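You operate a simulated robot arm through the tools that you are given. There is no shell and no other tool.

You are at the controls of a simulated robot arm. One attempt, no reset.

## Task
Too much air scattered the bundle: knock it square and fan it again at 200 kPa.
Fine: shut the red valve first, bring the knob down, knock with the wooden block and put it back; open the valve till the sheets fan out, then shut it.

It is judged by the outcome, as a careful person would: the job done as asked, and still so three seconds after it is handed in. It fails if anything else is knocked over, pushed out of place, dropped, spilled or broken. Flat cloth is picked up by pressing the open fingertips on it (5 to 10 N) and closing them slowly along it; thin cloth reads only 2 to 8 mm in the jaws.

## Robot
A 7-joint arm with a two-finger parallel gripper, fixed in place. Base frame: the origin is on the floor under the middle of its stand, x ahead of it, y to its left, z up. Lengths are in mm, angles in degrees, forces in N, time in s.
With the tool pointing down near the work surface it reaches from about 520 to 960 mm from the base axis. Its first joint turns from -166.0 to 166.0 degrees. Payload 3.91 kg.
The TCP is the grasp point between the finger pads, 30 mm short of the fingertips. In the tool frame z runs along the fingers and y along their closing line. Largest opening 110 mm; finger width 20, thickness 10; the body of the gripper, 48 by 112 mm, starts 55 mm behind the TCP.
Orientation is told as [roll, pitch, yaw] about the base's x, y, z axes, in that order, counted from this pose: with the fingers straight down and closing along the base's y, the tool's x points along the base's -x, its y along +y and its z along -z.

## Interface
- The arm moves only by the tool jog_arm. Its argument "increments" is a list of rows, each a list of 7 numbers: the shift along the base's x, y, z in units of 20 mm (1.0 is 20 mm), then the turn, a rotation vector about the base's x, y, z in units of 4 degrees (1.0 is 4 degrees), then the opening, from 0 (shut) to 1 (fully open). In form: [[dx, dy, dz, wx, wy, wz, jaw], ...]. A call has 1 to 20 rows; each row shifts and turns the commanded pose from where the row before left it. A call with a number of a shift or a turn outside -1 to 1 is refused whole. Each row takes 0.2 s and may step no farther than 50 mm and 8.6 degrees from the row before; otherwise, or with a gripper value out of range, the whole call is refused. A pose out of reach is approached as far as the arm can. The call stops where the force on the tool passes 40 N (or 10 N more than at its start, if that is more) or the arm is blocked; 0.2 s more then pass. The fingers move at their own pace (about 72 mm/s each) and stop on an object; they squeeze with about 32 N. The grip force told is the motor's: it shows also when the fingers shut on nothing. Time passes only in rows, and 0.2 s behind the last, so rows that do not move let the fingers close. The reply holds the time, the measured pose of the TCP, the force on the tool along the base axes, the opening and the grip force, in the units named above and with some noise, with the torque about the TCP (base axes, N m) and any sound that the robot's microphone picked up, and new pictures: "views" is both (left out), scene, wrist or none.
- Cameras (640 x 400 px; columns grow to the right, rows downward): "scene" is fixed at [52.1, -488.8, 1415.8]; the picture's right is [0.42, -0.91, 0.00], its down [-0.70, -0.32, -0.64] and it looks along [0.58, 0.27, -0.77] (base axes); focal length 276 px, centre (320, 200). "wrist" rides on the gripper at [72, 17, -103] in the tool frame; the picture's right is [-0.23, 0.97, 0.00], its down [-0.76, -0.18, -0.62] and it looks along [-0.61, -0.14, 0.78] (tool axes); focal length 222 px, centre (320, 200). There is no depth. A picture from a camera that has moved, and an enlarged one, comes with that camera's place and axes in the base frame and with its lens. The place of the scene camera against the robot may be out by one fixed shift of up to 18 mm in any direction.
- lift_body(by): slides the trunk up (or, below 0, down) by that many mm; the arm rides with it, the base frame stays. It gives what a move gives, with no picture.
- zoom(camera, box): a new picture of the part [left, top, right, bottom] of that camera's present view, enlarged. It takes no simulated time.
- job_done(): hands the job in; it is judged then, once.

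Places have to be worked out from the pictures, the camera data and where the tool is seen. Open the gripper and draw the arm clear of the work before you hand the job in, unless the task says otherwise.

The tools are called after "Emit:" as a command line: name --pt "numbers of a row" for each row, then --argument value for the rest, lists and objects as JSON in quotes. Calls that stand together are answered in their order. jog_arm: Moves the arm, as the interface text tells. Its arguments: {"type":"object","properties":{"increments":{"type":"array"},"views":{"type":"string","enum":["both","scene","wrist","none"]}},"required":["increments"]} The other tools are called the same way: lift_body (by) moves the trunk up or down; zoom (camera, box) takes an enlarged picture of a part of a camera's view; job_done () hands the job in.

At the start:

```text
time_s: 0.0
ee_pos: [239.4, -328.6, 1190.1]
tool_rot: [0.0, 0.0, -0.1]
ft_force: [-1.1, -1.2, -0.5]
moment: [-0.01, -0.01, -0.02]
width: 110.0
grasp_force: 0.0
trunk travel left (down, up): [-625.0, 57.0]
```

scene: 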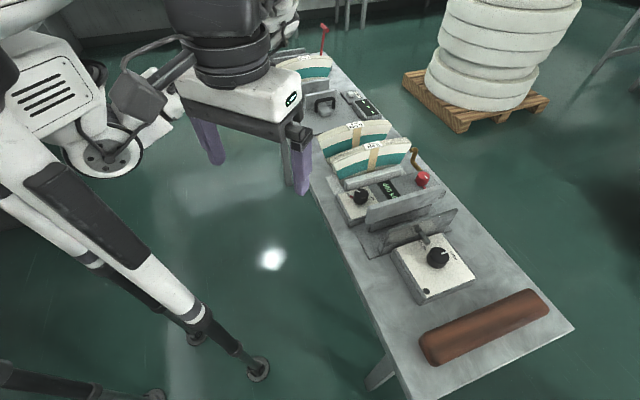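
wrist: 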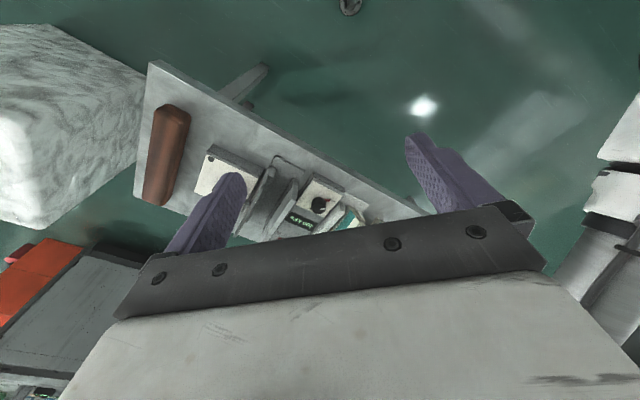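

The pictures show a long bench with several units, knobs, valves and a brown block; I zoom in on the scene to identify each item before moving.

Emit:
zoom --camera "scene" --box '[300, 100, 460, 200]'

Emit:
zoom --camera "scene" --box '[320, 160, 480, 260]'

Emit:
zoom --camera "scene" --box '[360, 200, 600, 380]'

Emit:
zoom --camera "scene" --box '[260, 20, 400, 130]'

Emit:
zoom --camera "wrist" --box '[130, 60, 430, 260]'

```text
4.00 times, centred on (380, 150) of scene
camera zoom: at [52.1, -488.8, 1415.8], right [0.42, -0.91, 0.0], down [-0.7, -0.32, -0.64], along [0.58, 0.27, -0.77], focal length 1105 px, centre (80, 400)
```

zoom: 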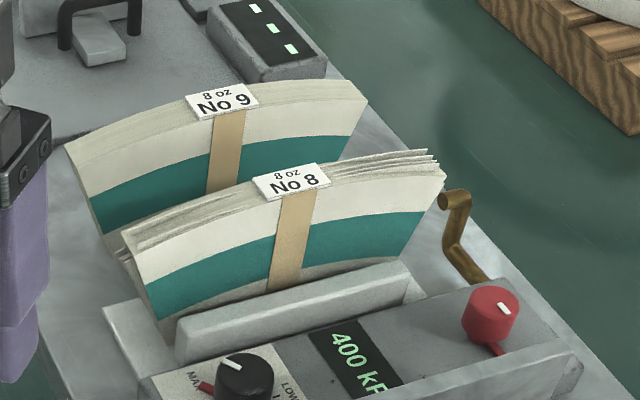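

```text
4.00 times, centred on (400, 210) of scene
camera zoom: at [52.1, -488.8, 1415.8], right [0.42, -0.91, 0.0], down [-0.7, -0.32, -0.64], along [0.58, 0.27, -0.77], focal length 1105 px, centre (0, 160)
```

zoom: 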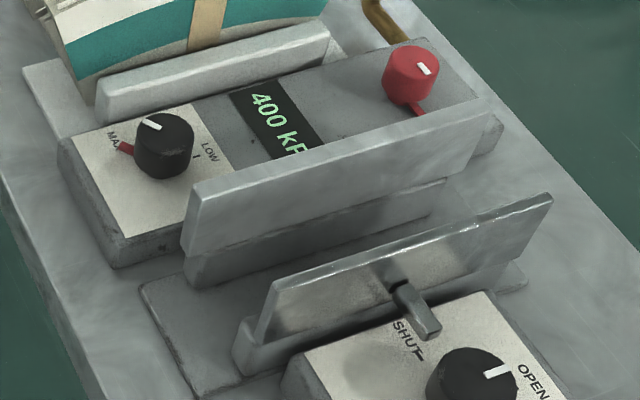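

```text
2.22 times, centred on (480, 290) of scene
camera zoom: at [52.1, -488.8, 1415.8], right [0.42, -0.91, 0.0], down [-0.7, -0.32, -0.64], along [0.58, 0.27, -0.77], focal length 614 px, centre (-36, 0)
```

zoom: 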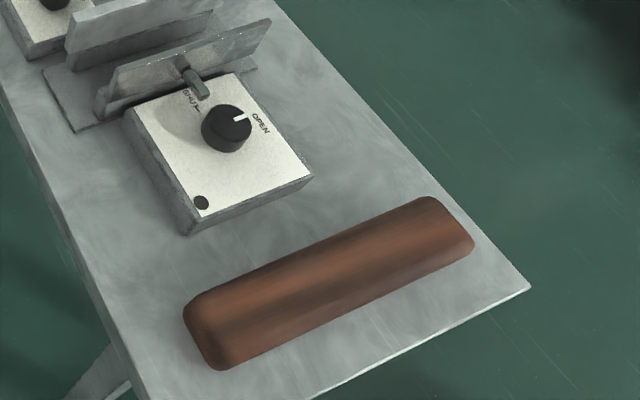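

```text
3.64 times, centred on (330, 75) of scene
camera zoom: at [52.1, -488.8, 1415.8], right [0.42, -0.91, 0.0], down [-0.7, -0.32, -0.64], along [0.58, 0.27, -0.77], focal length 1004 px, centre (284, 654)
```

zoom: 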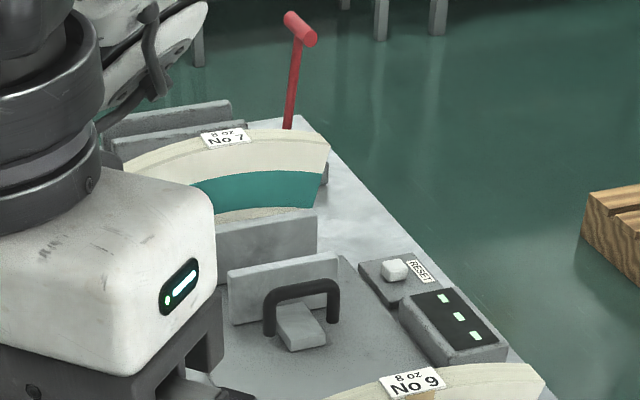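

```text
2.00 times, centred on (280, 160) of wrist
camera zoom: at [167.6, -311.6, 1293.1], right [0.23, 0.97, 0.0], down [0.76, -0.18, 0.62], along [0.61, -0.14, -0.78], focal length 444 px, centre (400, 280)
```

zoom: 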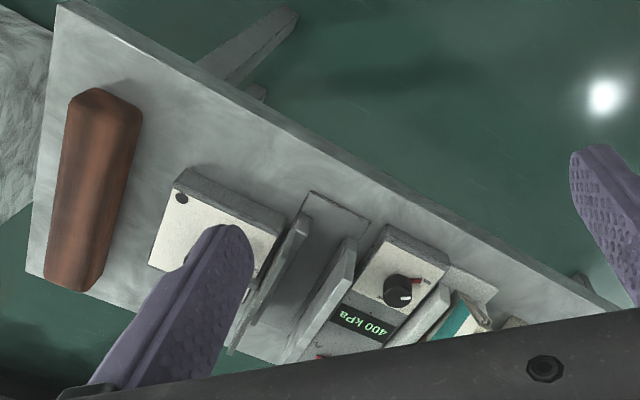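

The display reads 400 kPa; beside it are a black MAX–LOW knob and a red valve knob, with bundle No 8 (scattered) next to it. By triangulation the display is at about (648, -442, 790). I move the gripper closer, staying high, to look at it.

Emit:
jog_arm --pt "1 -0.4 -0.4 0 0 0 1" --pt "1 -0.4 -0.4 0 0 0 1" --pt "1 -0.4 -0.4 0 0 0 1" --pt "1 -0.4 -0.4 0 0 0 1" --pt "1 -0.4 -0.4 0 0 0 1" --pt "1 -0.4 -0.4 0 0 0 1" --pt "1 -0.4 -0.4 0 0 0 1" --pt "1 -0.4 -0.4 0 0 0 1" --pt "1 -0.4 -0.4 0 0 0 1" --pt "1 -0.4 -0.4 0 0 0 1" --pt "1 -0.4 -0.4 0 0 0 1" --pt "1 -0.4 -0.4 0 0 0 1" --views "both"

```text
time_s: 2.6
ee_pos: [480.6, -425.7, 1094.6]
tool_rot: [0.0, -0.1, 0.0]
ft_force: [0.1, 1.0, 0.7]
moment: [0.0, 0.01, -0.01]
width: 110.2
grasp_force: 0.1
trunk travel left (down, up): [-625.0, 57.0]
camera wrist: at [408.4, -407.7, 1196.5], right [0.23, 0.97, 0.0], down [0.76, -0.18, 0.62], along [0.61, -0.14, -0.78], focal length 222 px, centre (320, 200)
```

scene: 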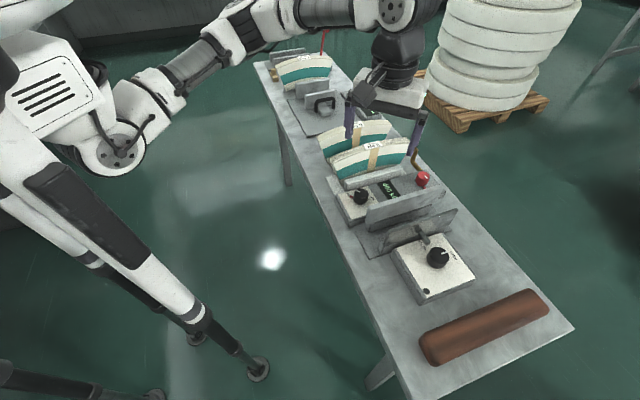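
wrist: 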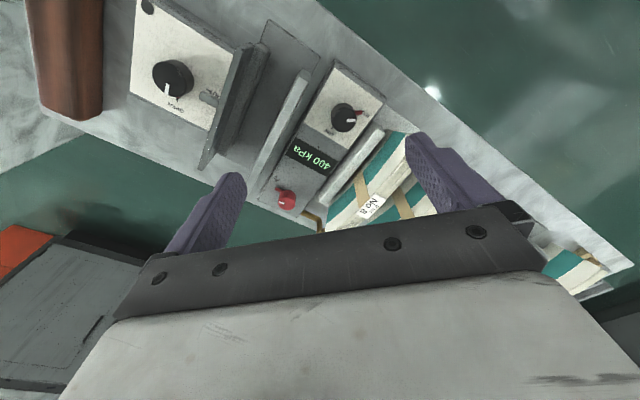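

The wrist view now shows the station well. I zoom in for detail on the knobs, valve and bundle.

Emit:
zoom --camera "wrist" --box '[230, 60, 430, 240]'

Emit:
zoom --camera "wrist" --box '[20, 0, 260, 180]'

Emit:
zoom --camera "scene" --box '[310, 110, 470, 210]'

Emit:
zoom --camera "scene" --box '[250, 40, 370, 140]'

```text
2.22 times, centred on (330, 150) of wrist
camera zoom: at [408.4, -407.7, 1196.5], right [0.23, 0.97, 0.0], down [0.76, -0.18, 0.62], along [0.61, -0.14, -0.78], focal length 494 px, centre (298, 311)
```

zoom: 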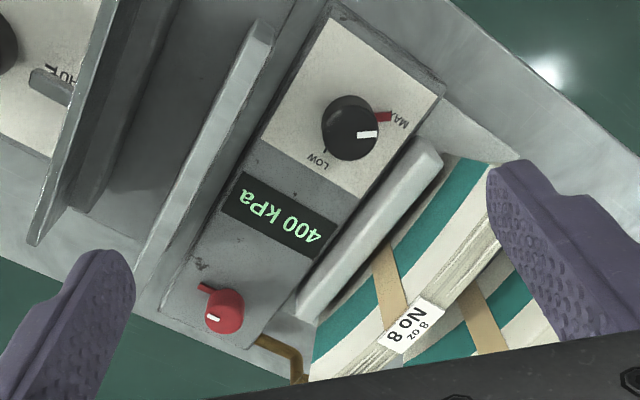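

```text
2.22 times, centred on (140, 90) of wrist
camera zoom: at [408.4, -407.7, 1196.5], right [0.23, 0.97, 0.0], down [0.76, -0.18, 0.62], along [0.61, -0.14, -0.78], focal length 494 px, centre (720, 444)
```

zoom: 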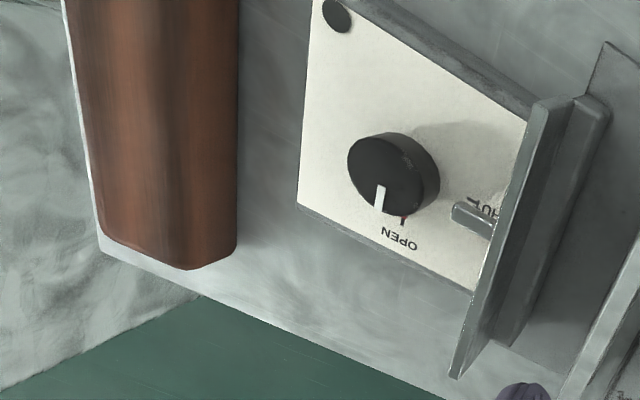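

```text
4.00 times, centred on (390, 160) of scene
camera zoom: at [52.1, -488.8, 1415.8], right [0.42, -0.91, 0.0], down [-0.7, -0.32, -0.64], along [0.58, 0.27, -0.77], focal length 1105 px, centre (40, 360)
```

zoom: 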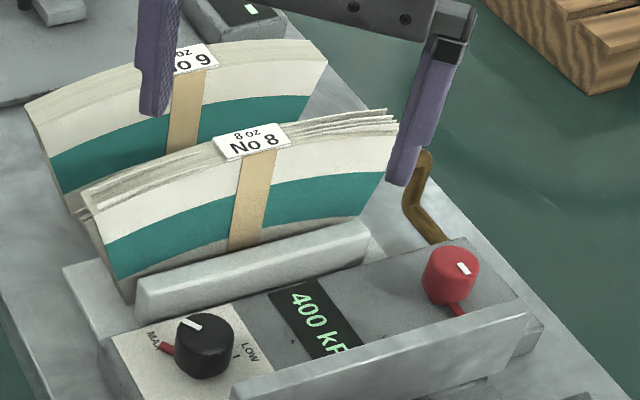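

```text
4.00 times, centred on (310, 90) of scene
camera zoom: at [52.1, -488.8, 1415.8], right [0.42, -0.91, 0.0], down [-0.7, -0.32, -0.64], along [0.58, 0.27, -0.77], focal length 1105 px, centre (360, 640)
```

zoom: 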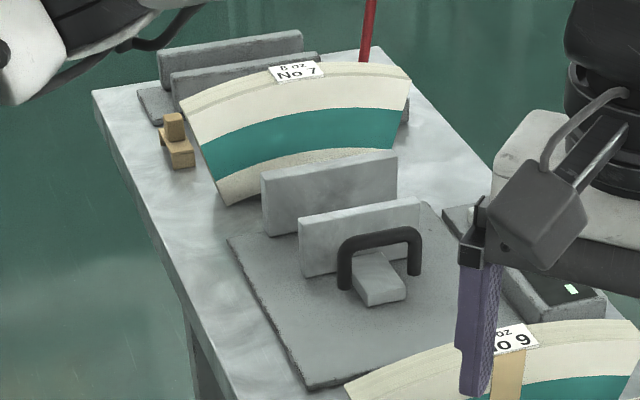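

From these views I put the valve knob near (650, -530) and the black knob near (527, -398); bundle No 8 stands tall (about z 970) beside the unit. I shift sideways at the same height to get a second wrist view for triangulation.

Emit:
jog_arm --pt "1 -0.9 0 0 0 0 1" --pt "1 -0.9 0 0 0 0 1" --pt "1 -0.9 0 0 0 0 1" --pt "1 -0.9 0 0 0 0 1" --pt "1 -0.9 0 0 0 0 1" --pt "1 -0.9 0 0 0 0 1" --views "both"

```text
time_s: 4.0
ee_pos: [600.4, -533.9, 1094.6]
tool_rot: [0.0, 0.0, -0.1]
ft_force: [0.2, 0.0, -0.1]
moment: [0.02, 0.0, -0.01]
width: 110.1
grasp_force: 0.1
trunk travel left (down, up): [-625.0, 57.0]
camera wrist: at [527.7, -516.1, 1197.1], right [0.23, 0.97, 0.0], down [0.76, -0.18, 0.62], along [0.61, -0.14, -0.78], focal length 222 px, centre (320, 200)
```

scene: 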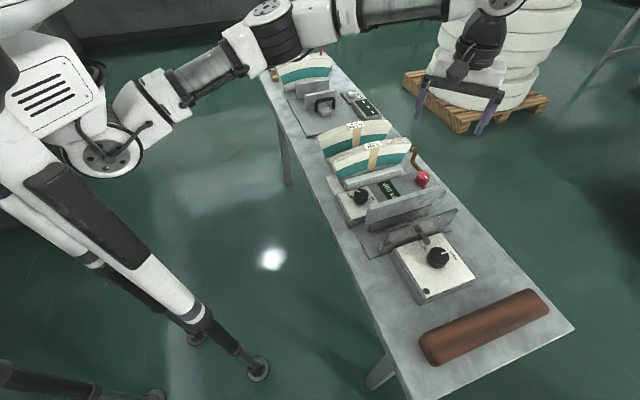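
wrist: 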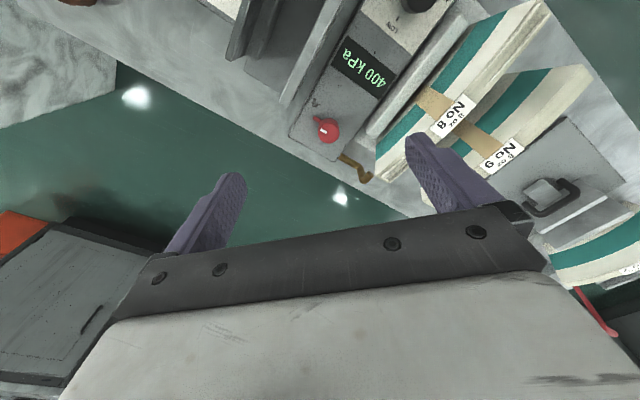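

This gives a good second view. I zoom in on it for precise pixel positions.

Emit:
zoom --camera "wrist" --box '[280, 0, 480, 125]'

Emit:
zoom --camera "wrist" --box '[280, 70, 480, 195]'

Emit:
zoom --camera "wrist" --box '[440, 60, 640, 185]'

Emit:
zoom --camera "scene" --box '[330, 120, 450, 200]'

Emit:
zoom --camera "scene" --box '[250, 50, 400, 145]'

```text
3.20 times, centred on (380, 62) of wrist
camera zoom: at [527.7, -516.1, 1197.1], right [0.23, 0.97, 0.0], down [0.76, -0.18, 0.62], along [0.61, -0.14, -0.78], focal length 711 px, centre (128, 640)
```

zoom: 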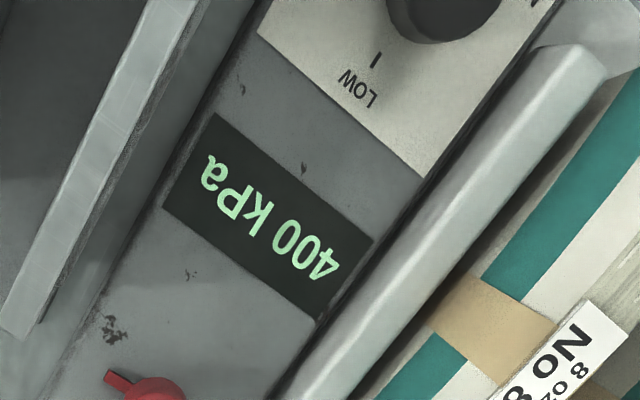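

```text
3.20 times, centred on (380, 132) of wrist
camera zoom: at [527.7, -516.1, 1197.1], right [0.23, 0.97, 0.0], down [0.76, -0.18, 0.62], along [0.61, -0.14, -0.78], focal length 711 px, centre (128, 416)
```

zoom: 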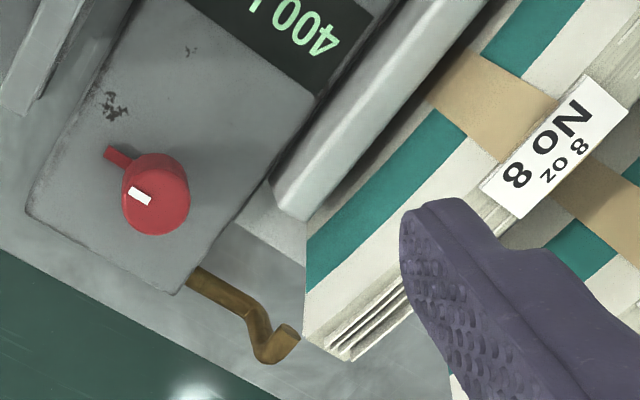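

```text
3.20 times, centred on (540, 122) of wrist
camera zoom: at [527.7, -516.1, 1197.1], right [0.23, 0.97, 0.0], down [0.76, -0.18, 0.62], along [0.61, -0.14, -0.78], focal length 711 px, centre (-384, 448)
```

zoom: 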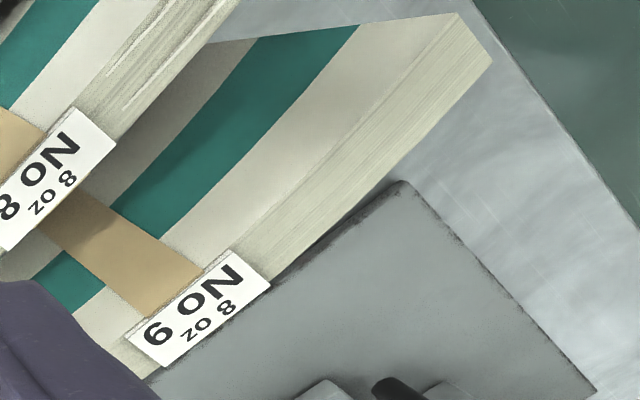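

```text
5.00 times, centred on (390, 160) of scene
camera zoom: at [52.1, -488.8, 1415.8], right [0.42, -0.91, 0.0], down [-0.7, -0.32, -0.64], along [0.58, 0.27, -0.77], focal length 1381 px, centre (-30, 400)
```

zoom: 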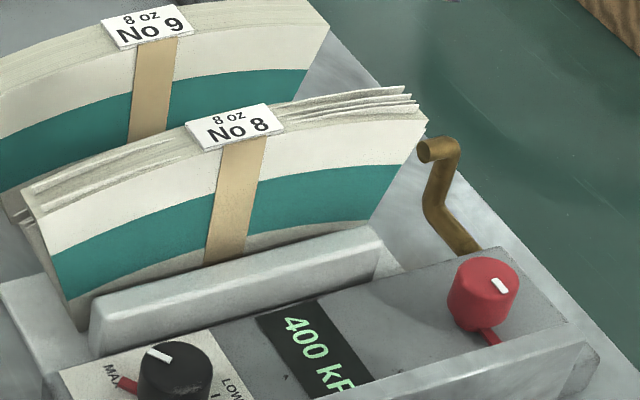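

```text
4.21 times, centred on (325, 98) of scene
camera zoom: at [52.1, -488.8, 1415.8], right [0.42, -0.91, 0.0], down [-0.7, -0.32, -0.64], along [0.58, 0.27, -0.77], focal length 1163 px, centre (299, 632)
```

zoom: 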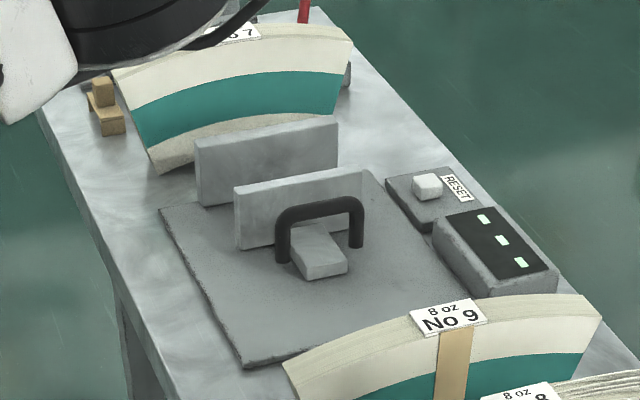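

Triangulating the two wrist views: valve top ≈ (666, -533, 853), black knob ≈ (527, -398, 853), display ≈ (588, -466, 844), No 8 label ≈ (649, -382, 927), tall plate top ≈ z 890; the bench runs at 45°. The valve's white mark lies along its red tick. I move above the valve for a closer look.

Emit:
jog_arm --pt "0.8 0 -1 0 0 0 1" --pt "0.8 0 -1 0 0 0 1" --pt "0.8 0 -1 0 0 0 1" --pt "0.8 0 -1 0 0 0 1" --views "both"

```text
time_s: 5.0
ee_pos: [664.0, -532.8, 1013.4]
tool_rot: [0.0, 0.0, 0.0]
ft_force: [-0.3, 0.0, 0.8]
moment: [0.0, 0.0, 0.04]
width: 110.1
grasp_force: 0.2
trunk travel left (down, up): [-625.0, 57.0]
camera wrist: at [592.0, -515.6, 1116.7], right [0.23, 0.97, 0.0], down [0.76, -0.18, 0.62], along [0.61, -0.14, -0.78], focal length 222 px, centre (320, 200)
```

scene: 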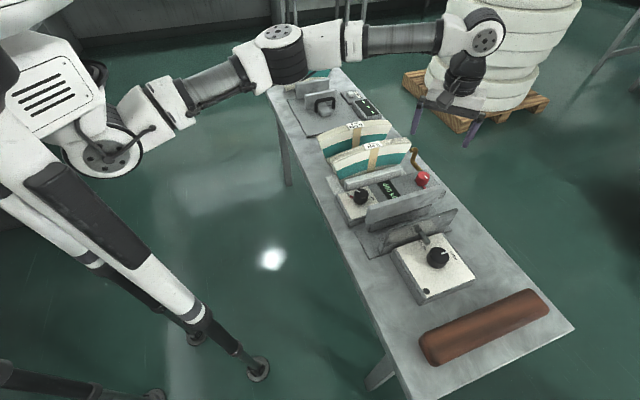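
wrist: 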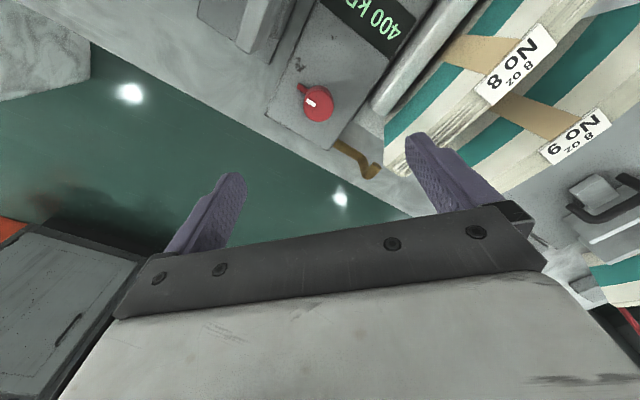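

Emit:
zoom --camera "wrist" --box '[250, 50, 410, 150]'

Emit:
zoom --camera "wrist" --box '[370, 0, 610, 150]'

```text
4.00 times, centred on (330, 100) of wrist
camera zoom: at [592.0, -515.6, 1116.7], right [0.23, 0.97, 0.0], down [0.76, -0.18, 0.62], along [0.61, -0.14, -0.78], focal length 888 px, centre (280, 600)
```

zoom: 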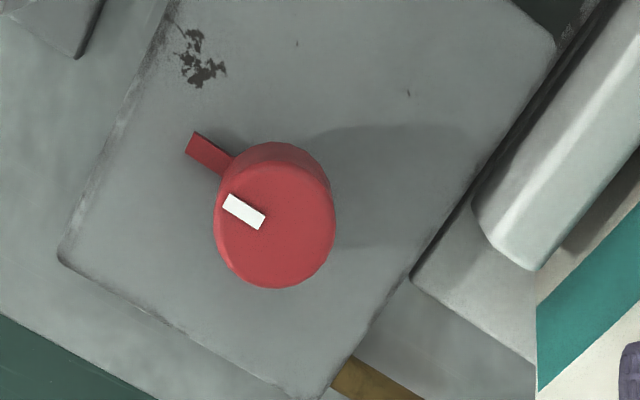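

```text
2.67 times, centred on (490, 75) of wrist
camera zoom: at [592.0, -515.6, 1116.7], right [0.23, 0.97, 0.0], down [0.76, -0.18, 0.62], along [0.61, -0.14, -0.78], focal length 592 px, centre (-133, 533)
```

zoom: 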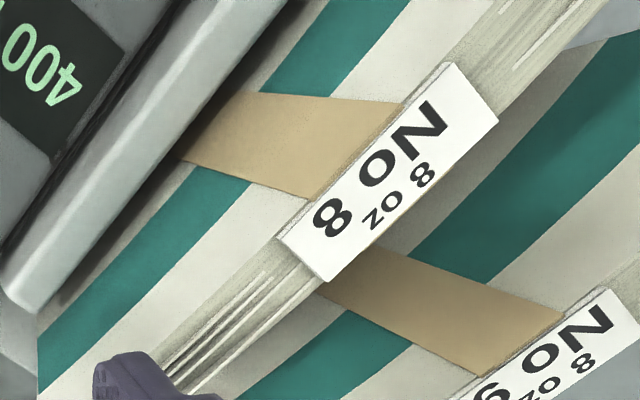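

The valve top is at about (665, -534, 855), 34 mm across, with the box top near z 828. I yaw the tool +44° (so the later clockwise turn passes through zero), partly close the jaws and come down to z ≈ 930 to check alignment.

Emit:
jog_arm --pt "0.05 -0.06 0 0 0 1 0.65" --pt "0 0 0 0 0 1 0.65" --pt "0 0 0 0 0 1 0.65" --pt "0 0 0 0 0 1 0.65" --pt "0 0 0 0 0 1 0.65" --pt "0 0 0 0 0 1 0.65" --pt "0 0 0 0 0 1 0.65" --pt "0 0 -0.8 0 0 1 0.65" --pt "0 0 -0.8 0 0 1 0.65" --pt "0 0 -0.8 0 0 1 0.65" --pt "0 0 -0.8 0 0 1 0.65" --pt "0 0 -0.8 0 0 0 0.65" --views "both"

```text
time_s: 7.6
ee_pos: [664.4, -534.8, 934.5]
tool_rot: [0.0, -0.1, 44.0]
ft_force: [0.2, 0.1, -0.2]
moment: [-0.04, 0.01, 0.0]
width: 71.4
grasp_force: 0.2
trunk travel left (down, up): [-625.0, 57.0]
camera wrist: at [601.4, -572.2, 1036.4], right [-0.51, 0.86, 0.0], down [0.67, 0.4, 0.62], along [0.53, 0.32, -0.78], focal length 222 px, centre (320, 200)
```

scene: 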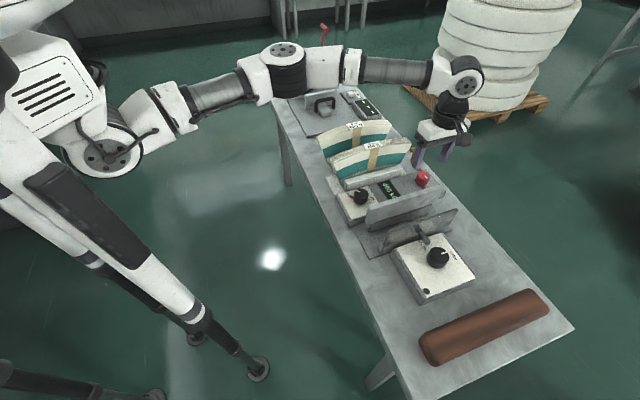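
wrist: 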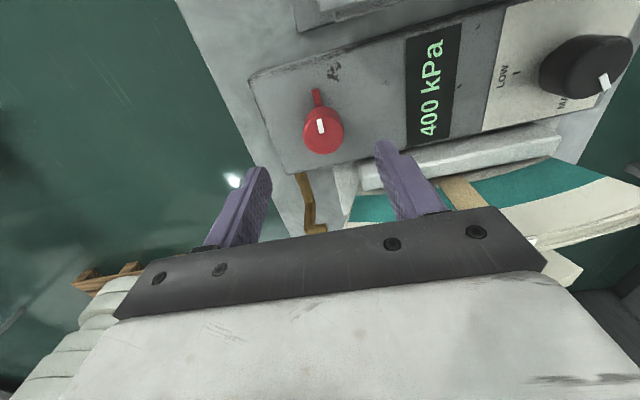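

The valve sits almost exactly under the TCP. I zoom to check the centring before descending.

Emit:
zoom --camera "wrist" --box '[240, 60, 400, 160]'

Emit:
zoom --camera "wrist" --box '[400, 0, 640, 150]'

```text
4.00 times, centred on (320, 110) of wrist
camera zoom: at [601.4, -572.2, 1036.4], right [-0.51, 0.86, 0.0], down [0.67, 0.4, 0.62], along [0.53, 0.32, -0.78], focal length 888 px, centre (320, 560)
```

zoom: 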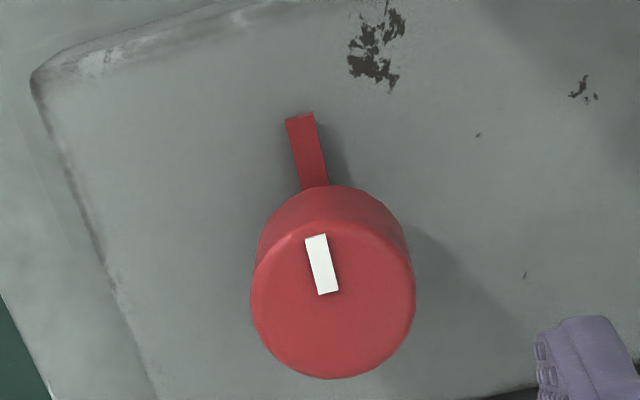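

```text
2.67 times, centred on (520, 75) of wrist
camera zoom: at [601.4, -572.2, 1036.4], right [-0.51, 0.86, 0.0], down [0.67, 0.4, 0.62], along [0.53, 0.32, -0.78], focal length 592 px, centre (-213, 533)
```

zoom: 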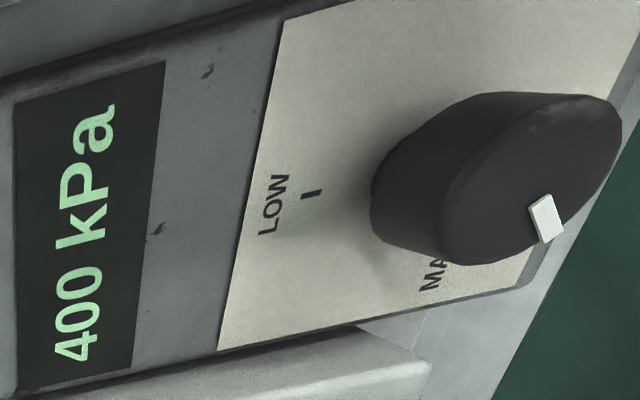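

The valve centre is about (663, -531.6), so I correct 3 mm, descend to z ≈ 866 with the fingertips just above the box top, then close on it.

Emit:
jog_arm --pt "-0.07 0.15 -1 0 0 0 0.6" --pt "0 0 -1 0 0 0 0.6" --pt "0 0 -0.9 0 0 0 0.6" --pt "0 0 -0.5 0 0 0 0.6" --views "wrist"

```text
time_s: 8.6
ee_pos: [664.2, -530.3, 867.5]
tool_rot: [-0.1, -0.1, 44.0]
ft_force: [-0.2, -0.1, 0.7]
moment: [-0.01, 0.0, 0.01]
width: 66.0
grasp_force: 0.0
trunk travel left (down, up): [-625.0, 57.0]
camera wrist: at [600.0, -569.2, 969.1], right [-0.51, 0.86, 0.0], down [0.67, 0.4, 0.62], along [0.54, 0.32, -0.78], focal length 222 px, centre (320, 200)
```

wrist: 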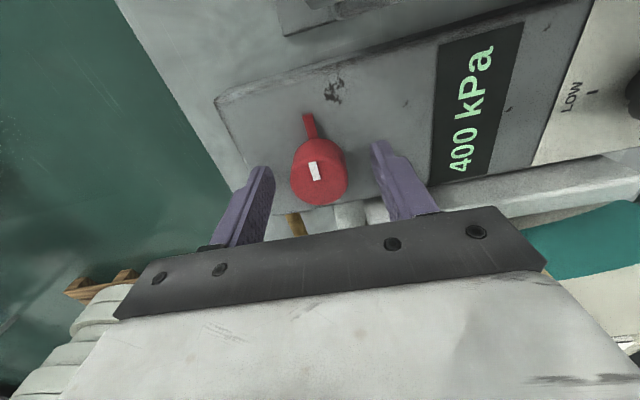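

The fingers straddle the valve symmetrically. I close the jaws on it.

Emit:
jog_arm --pt "0 0 -0.1 0 0 0 0" --pt "0 0 0 0 0 0 0" --pt "0 0 0 0 0 0 0" --views "wrist"

```text
time_s: 9.4
ee_pos: [664.2, -531.3, 865.8]
tool_rot: [0.1, -0.1, 44.0]
ft_force: [0.8, -1.6, 1.4]
moment: [-0.03, -0.05, 0.02]
width: 33.4
grasp_force: 45.2
trunk travel left (down, up): [-625.0, 57.0]
camera wrist: at [599.9, -569.0, 967.4], right [-0.51, 0.86, 0.0], down [0.67, 0.4, 0.62], along [0.54, 0.32, -0.78], focal length 222 px, centre (320, 200)
```

wrist: 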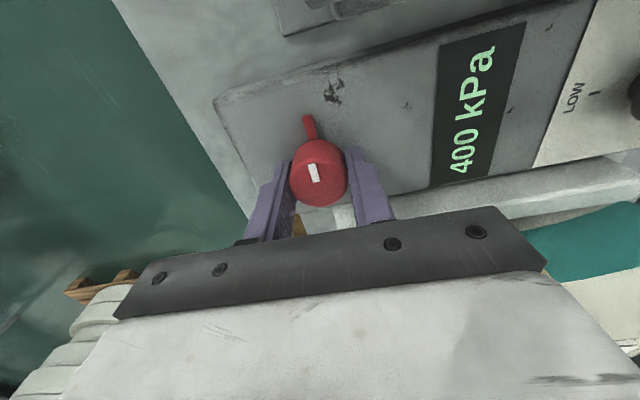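

The valve is gripped (33.4 mm). I turn it clockwise 20° and watch torque, sound and the mark.

Emit:
jog_arm --pt "0 0 0 0 0 -1 0" --pt "0 0 0 0 0 -1 0" --pt "0 0 0 0 0 -1 0" --pt "0 0 0 0 0 -1 0" --pt "0 0 0 0 0 -1 0" --views "both"

```text
time_s: 10.6
ee_pos: [665.0, -532.2, 864.3]
tool_rot: [-0.2, 0.0, 23.9]
ft_force: [15.6, -14.6, 4.9]
moment: [-0.33, -0.45, 0.61]
width: 33.6
grasp_force: 45.2
trunk travel left (down, up): [-625.0, 57.0]
camera wrist: at [591.4, -545.4, 967.1], right [-0.19, 0.98, 0.0], down [0.77, 0.15, 0.62], along [0.61, 0.11, -0.78], focal length 222 px, centre (320, 200)
```

scene: 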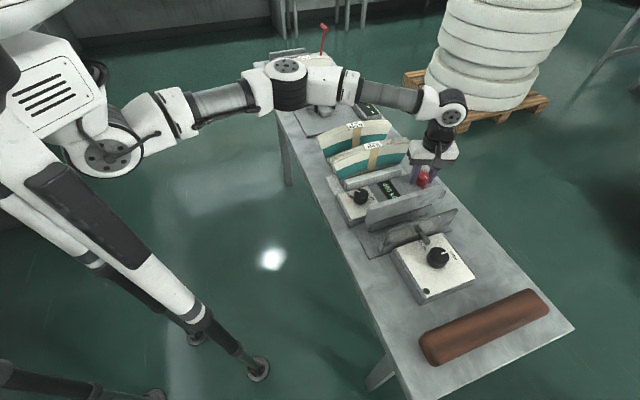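
wrist: 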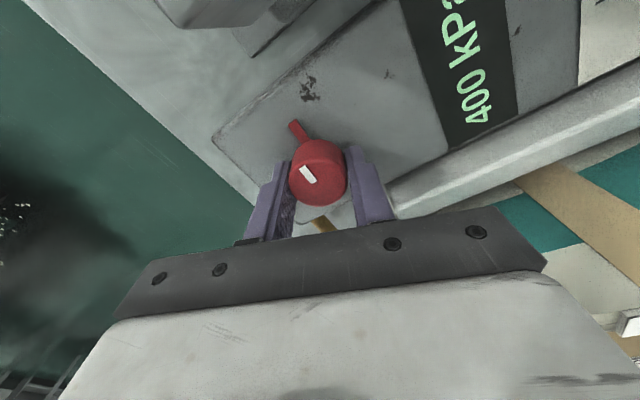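

Torque rose to 0.6 N m and the mark seems to have stayed with the box. I zoom to see whether the knob turned or the grip slipped.

Emit:
zoom --camera "wrist" --box '[240, 100, 400, 220]'

Emit:
zoom --camera "scene" --box '[330, 120, 470, 210]'

```text
3.33 times, centred on (320, 160) of wrist
camera zoom: at [591.4, -545.4, 967.1], right [-0.19, 0.98, 0.0], down [0.77, 0.15, 0.62], along [0.61, 0.11, -0.78], focal length 740 px, centre (320, 333)
```

zoom: 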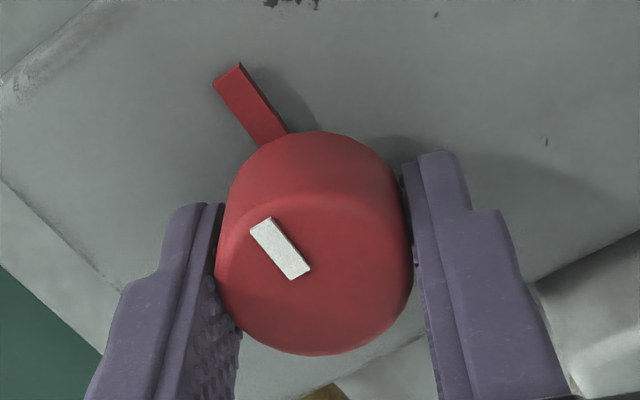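

```text
4.44 times, centred on (400, 165) of scene
camera zoom: at [52.1, -488.8, 1415.8], right [0.42, -0.91, 0.0], down [-0.7, -0.32, -0.64], along [0.58, 0.27, -0.77], focal length 1227 px, centre (-36, 356)
```

zoom: 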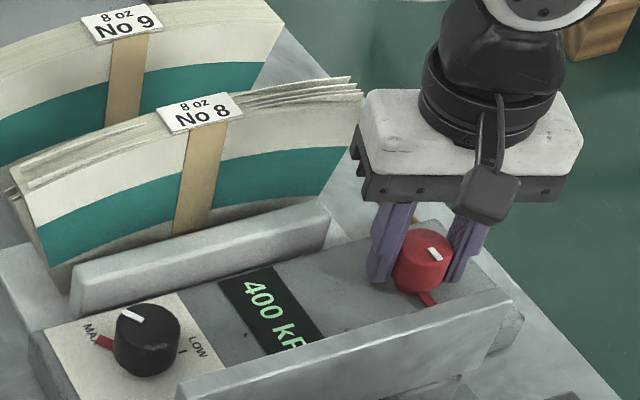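

The mark is still in line with the tick: clockwise is a hard stop and the pads slipped round it. The red tick marks the open end (as it does MAX and OPEN on the other knobs), so I try the other direction a little and watch the knob.

Emit:
jog_arm --pt "0 0 0 0 0 1 0" --pt "0 0 0 0 0 1 0" --pt "0 0 0 0 0 1 0" --pt "0 0 0 0 0 1 0" --views "wrist"

Emit:
zoom --camera "wrist" --box '[240, 100, 400, 220]'

```text
time_s: 11.6
ee_pos: [663.9, -530.5, 864.6]
tool_rot: [0.0, 0.0, 40.0]
ft_force: [14.1, -12.3, 6.9]
moment: [-0.04, -0.62, 0.03]
width: 33.6
grasp_force: 45.0
trunk travel left (down, up): [-625.0, 57.0]
camera wrist: at [597.8, -564.6, 967.2], right [-0.45, 0.89, 0.0], down [0.7, 0.35, 0.62], along [0.56, 0.28, -0.78], focal length 222 px, centre (320, 200)
```

wrist: 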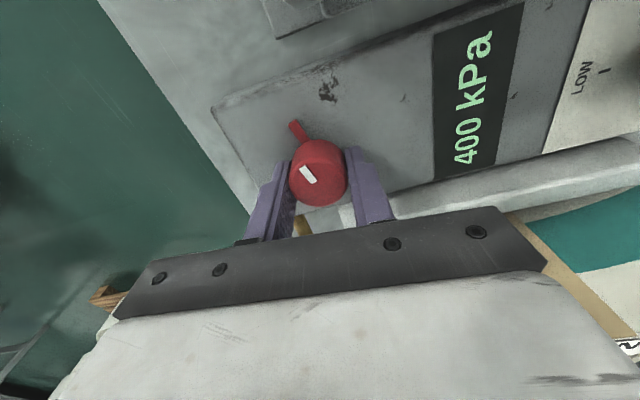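

```text
3.33 times, centred on (320, 160) of wrist
camera zoom: at [597.8, -564.6, 967.2], right [-0.45, 0.89, 0.0], down [0.7, 0.35, 0.62], along [0.56, 0.28, -0.78], focal length 740 px, centre (320, 333)
```

zoom: 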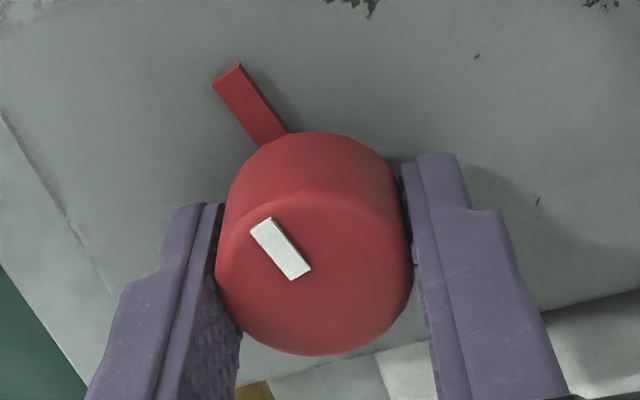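

The red tab is part of the valve handle and it now turns with the gripper (16° counter-clockwise). I check the bundle and display for any change before turning further.

Emit:
jog_arm --pt "0 0 0 0 0 0 0" --pt "0 0 0 0 0 0 0" --views "scene"

Emit:
zoom --camera "scene" --box '[320, 110, 480, 210]'

```text
time_s: 12.2
ee_pos: [663.4, -531.4, 865.0]
tool_rot: [0.0, 0.0, 40.1]
ft_force: [13.9, -11.1, 7.8]
moment: [-0.04, -0.44, 0.12]
width: 33.4
grasp_force: 44.9
trunk travel left (down, up): [-625.0, 57.0]
```

scene: 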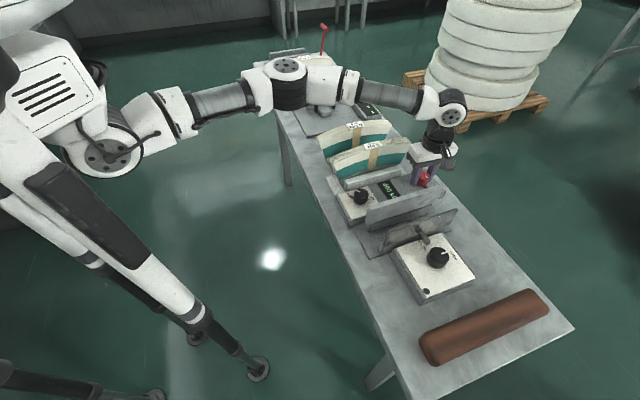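

```text
4.00 times, centred on (400, 160) of scene
camera zoom: at [52.1, -488.8, 1415.8], right [0.42, -0.91, 0.0], down [-0.7, -0.32, -0.64], along [0.58, 0.27, -0.77], focal length 1105 px, centre (0, 360)
```

zoom: 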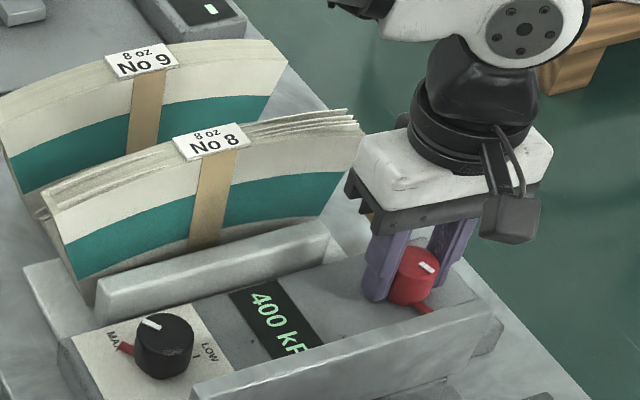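

No visible change in the bundle. The tab started in line with the air flow towards the bundle, which suggests open, so I keep turning counter-clockwise in steps with a small centring correction, watching torque and sound.

Emit:
jog_arm --pt "0.04 -0.04 0 0 0 1 0" --pt "0 0 0 0 0 1 0" --pt "0 0 0 0 0 1 0" --pt "0 0 0 0 0 1 0" --pt "0 0 0 0 0 1 0" --pt "0 0 0 0 0 1 0" --views "both"

Emit:
zoom --camera "scene" --box '[320, 110, 480, 210]'

Emit:
zoom --camera "wrist" --box '[240, 100, 400, 220]'

```text
time_s: 13.6
ee_pos: [663.7, -530.4, 864.9]
tool_rot: [0.2, -0.1, 63.9]
ft_force: [-11.1, 21.8, 0.6]
moment: [-0.29, 0.77, -0.08]
width: 33.5
grasp_force: 44.9
trunk travel left (down, up): [-625.0, 57.0]
camera wrist: at [616.4, -588.0, 967.2], right [-0.78, 0.63, 0.0], down [0.5, 0.6, 0.62], along [0.39, 0.49, -0.78], focal length 222 px, centre (320, 200)
```

scene: 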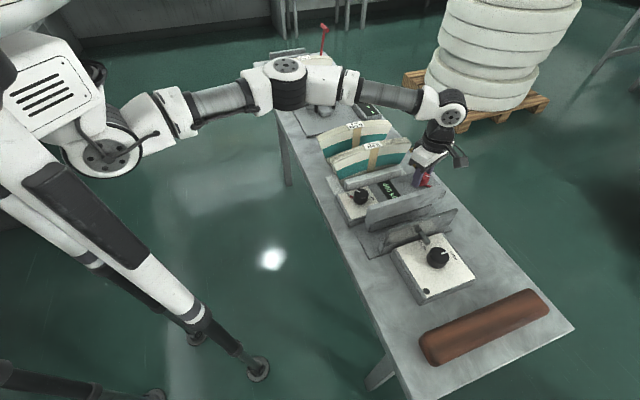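
wrist: 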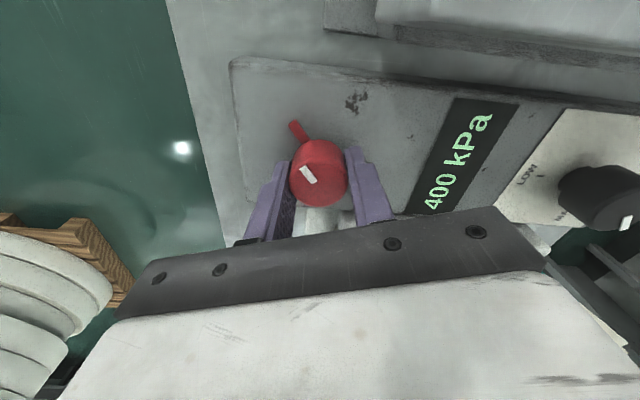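

```text
4.00 times, centred on (400, 160) of scene
camera zoom: at [52.1, -488.8, 1415.8], right [0.42, -0.91, 0.0], down [-0.7, -0.32, -0.64], along [0.58, 0.27, -0.77], focal length 1105 px, centre (0, 360)
```

zoom: 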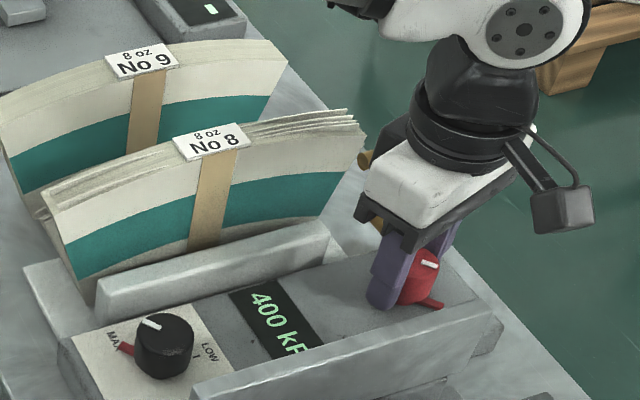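

```text
3.33 times, centred on (320, 160) of wrist
camera zoom: at [616.4, -588.0, 967.2], right [-0.78, 0.63, 0.0], down [0.5, 0.6, 0.62], along [0.39, 0.49, -0.78], focal length 740 px, centre (320, 333)
```

zoom: 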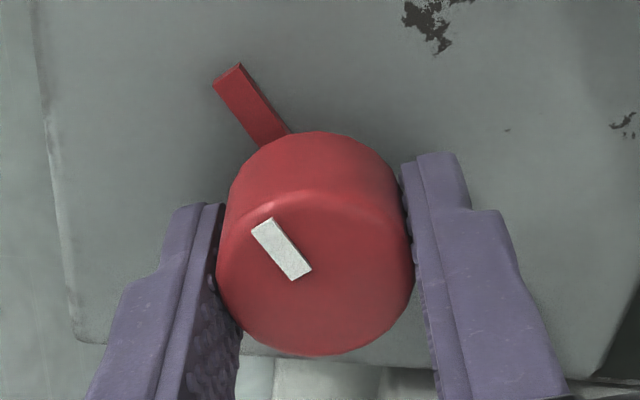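

The knob follows well (about 40° from the stop so far). I undo part of the centring shift to cut the side load and keep turning.

Emit:
jog_arm --pt "-0.02 0.03 0 0 0 1 0" --pt "0 0 0 0 0 1 0" --pt "0 0 0 0 0 1 0" --pt "0 0 0 0 0 1 0" --views "none"

```text
time_s: 14.6
ee_pos: [661.2, -531.3, 864.7]
tool_rot: [0.2, -0.2, 80.0]
ft_force: [-23.4, 25.2, -7.0]
moment: [-0.17, 0.53, -0.15]
width: 33.2
grasp_force: 45.6
trunk travel left (down, up): [-625.0, 57.0]
```

The side load grew to 34 N along one diagonal; I shift the command slightly along the load to relieve it, without turning.

Emit:
jog_arm --pt "-0.03 0.03 0 0 0 0 0" --pt "0 0 0 0 0 0 0" --views "none"

```text
time_s: 15.2
ee_pos: [662.2, -530.2, 863.7]
tool_rot: [0.1, -0.1, 79.9]
ft_force: [-22.8, 15.6, -7.5]
moment: [1.23, 0.22, -0.1]
width: 33.3
grasp_force: 45.0
trunk travel left (down, up): [-625.0, 57.0]
```

Emit:
jog_arm --pt "-0.05 0.03 0 0 0 0 0" --pt "0 0 0.02 0 0 0 0" --views "both"

```text
time_s: 15.8
ee_pos: [662.1, -530.1, 864.5]
tool_rot: [0.0, 0.0, 80.0]
ft_force: [-15.4, 6.9, -8.7]
moment: [1.04, 0.04, -0.06]
width: 33.4
grasp_force: 45.3
trunk travel left (down, up): [-625.0, 57.0]
camera wrist: at [632.6, -598.2, 967.3], right [-0.92, 0.39, 0.0], down [0.31, 0.72, 0.62], along [0.25, 0.57, -0.78], focal length 222 px, centre (320, 200)
```

scene: 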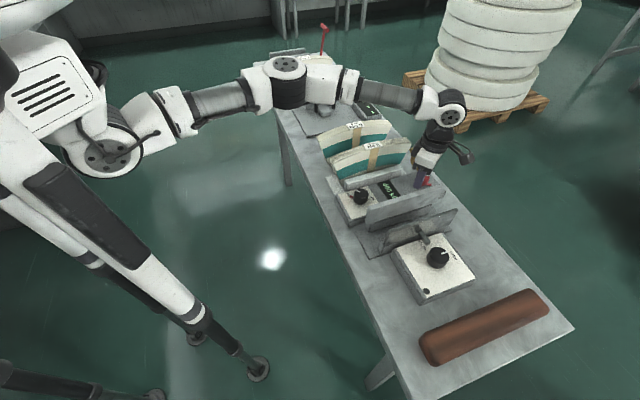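
wrist: 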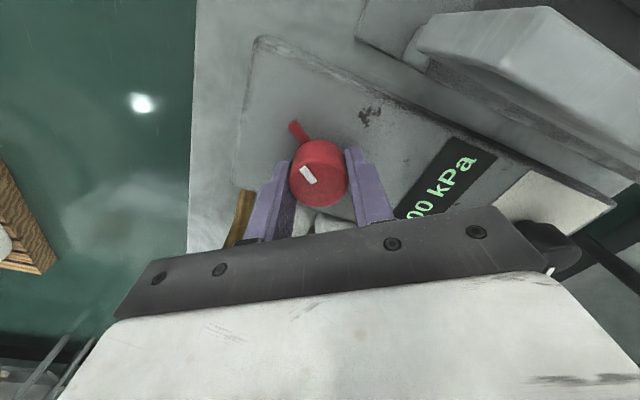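

The load has dropped and the knob has turned about 56°. I continue counter-clockwise with small relief shifts.

Emit:
jog_arm --pt "-0.06 0.01 0.01 0 0 1 0" --pt "0 0 0 0 0 1 0" --pt "-0.02 0 0 0 0 1 0" --pt "0 0 0 0 0 0 0" --views "none"

```text
time_s: 16.8
ee_pos: [661.3, -529.4, 865.0]
tool_rot: [0.0, 0.0, 92.1]
ft_force: [-10.3, 4.6, -7.9]
moment: [-0.15, 0.2, -0.01]
width: 33.2
grasp_force: 45.4
trunk travel left (down, up): [-625.0, 57.0]
```

Emit:
jog_arm --pt "-0.03 0 0.01 0 0 1 0" --pt "-0.01 0 0 0 0 1 0" --pt "-0.01 0 0 0 0 1 0" --pt "0 0 0 0 0 0 0" --views "wrist"

Emit:
zoom --camera "wrist" --box '[240, 100, 400, 220]'

```text
time_s: 17.8
ee_pos: [660.5, -529.7, 865.1]
tool_rot: [0.0, 0.0, 104.0]
ft_force: [-4.8, -0.1, -8.1]
moment: [-0.14, 0.01, 0.05]
width: 33.1
grasp_force: 45.4
trunk travel left (down, up): [-625.0, 57.0]
camera wrist: at [661.5, -604.3, 967.3], right [-1.0, -0.02, 0.0], down [-0.01, 0.78, 0.62], along [-0.01, 0.62, -0.78], focal length 222 px, centre (320, 200)
```

wrist: 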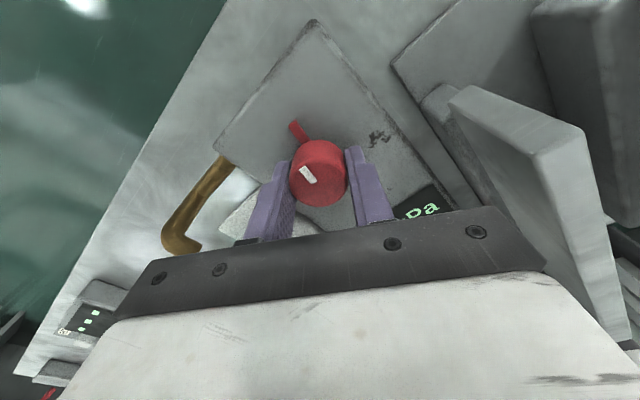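

```text
3.33 times, centred on (320, 160) of wrist
camera zoom: at [661.5, -604.3, 967.3], right [-1.0, -0.02, 0.0], down [-0.01, 0.78, 0.62], along [-0.01, 0.62, -0.78], focal length 740 px, centre (320, 333)
```

zoom: 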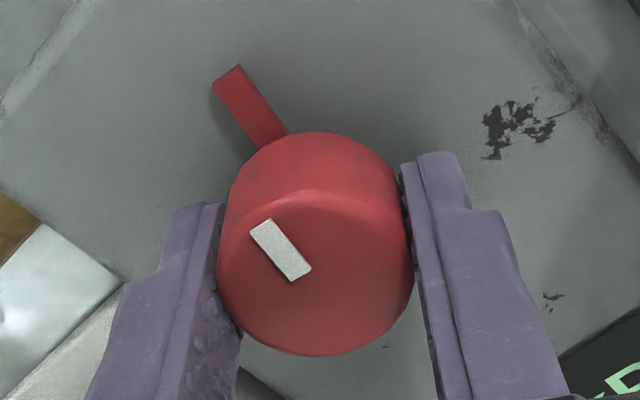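

The knob keeps following; the tab is now about 13° short of pointing straight across the bench. I turn on gently to find the end stop.

Emit:
jog_arm --pt "-0.02 0 0.01 0 0 1 0" --pt "0 0 0 0 0 1 0" --pt "0 0 0 0 0 0.5 0" --pt "0 0 0 0 0 0 0" --views "wrist"

Emit:
zoom --camera "wrist" --box '[240, 100, 400, 220]'

```text
time_s: 18.8
ee_pos: [659.7, -530.8, 866.0]
tool_rot: [0.0, 0.0, 114.0]
ft_force: [-1.9, -3.0, -9.2]
moment: [-0.24, -0.01, -0.22]
width: 33.5
grasp_force: 45.1
trunk travel left (down, up): [-625.0, 57.0]
camera wrist: at [673.8, -603.2, 967.3], right [-0.98, -0.19, 0.0], down [-0.15, 0.77, 0.62], along [-0.12, 0.61, -0.78], focal length 222 px, centre (320, 200)
```

wrist: 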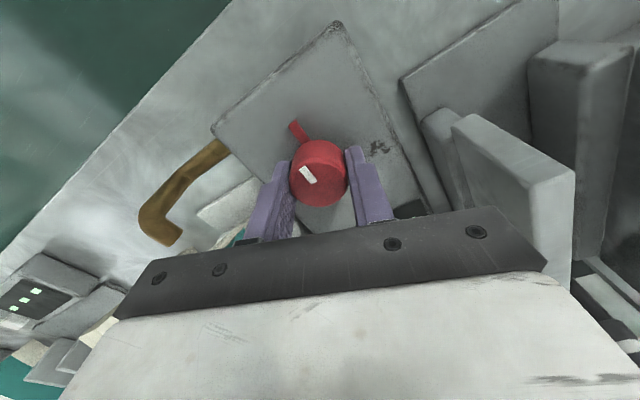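

```text
3.33 times, centred on (320, 160) of wrist
camera zoom: at [673.8, -603.2, 967.3], right [-0.98, -0.19, 0.0], down [-0.15, 0.77, 0.62], along [-0.12, 0.61, -0.78], focal length 740 px, centre (320, 333)
```

zoom: 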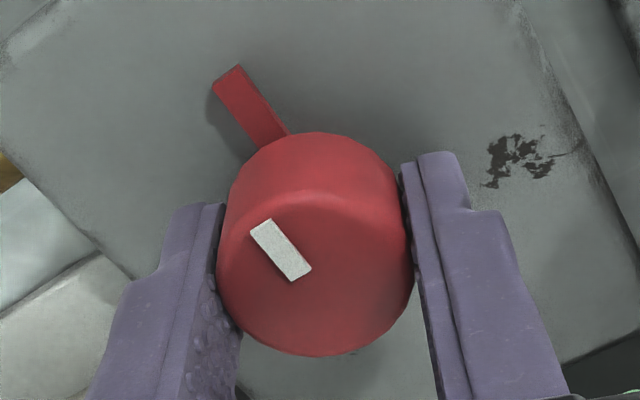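

Now 90° from the start and the torque has begun to rise (−0.22). One more small turn tells me whether this is the stop.

Emit:
jog_arm --pt "0 0 0.01 0 0 1 0" --pt "0 0 0 0 0 0 0" --views "wrist"

Emit:
zoom --camera "wrist" --box '[240, 100, 400, 220]'

```text
time_s: 19.4
ee_pos: [658.3, -530.6, 865.1]
tool_rot: [0.0, -0.1, 118.0]
ft_force: [-4.0, 0.4, -8.9]
moment: [0.15, 0.21, -0.54]
width: 33.6
grasp_force: 44.6
trunk travel left (down, up): [-625.0, 57.0]
camera wrist: at [678.5, -601.8, 967.4], right [-0.97, -0.26, 0.0], down [-0.2, 0.76, 0.62], along [-0.16, 0.6, -0.78], focal length 222 px, centre (320, 200)
```

wrist: 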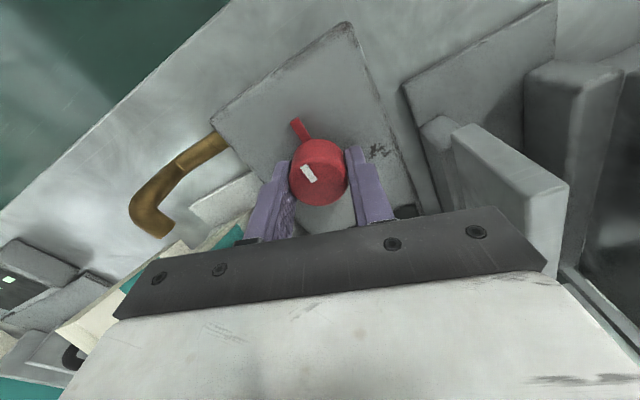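

```text
3.33 times, centred on (320, 160) of wrist
camera zoom: at [678.5, -601.8, 967.4], right [-0.97, -0.26, 0.0], down [-0.2, 0.76, 0.62], along [-0.16, 0.6, -0.78], focal length 740 px, centre (320, 333)
```

zoom: 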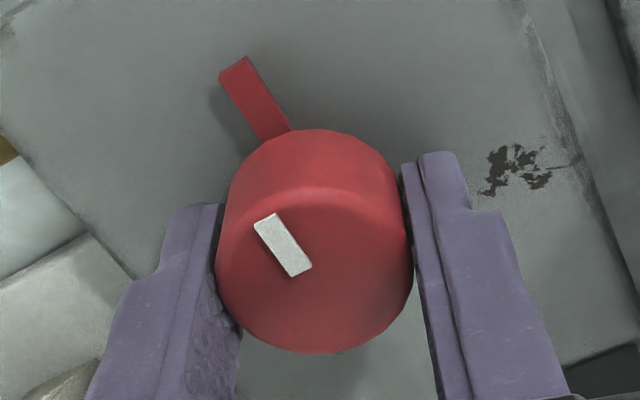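

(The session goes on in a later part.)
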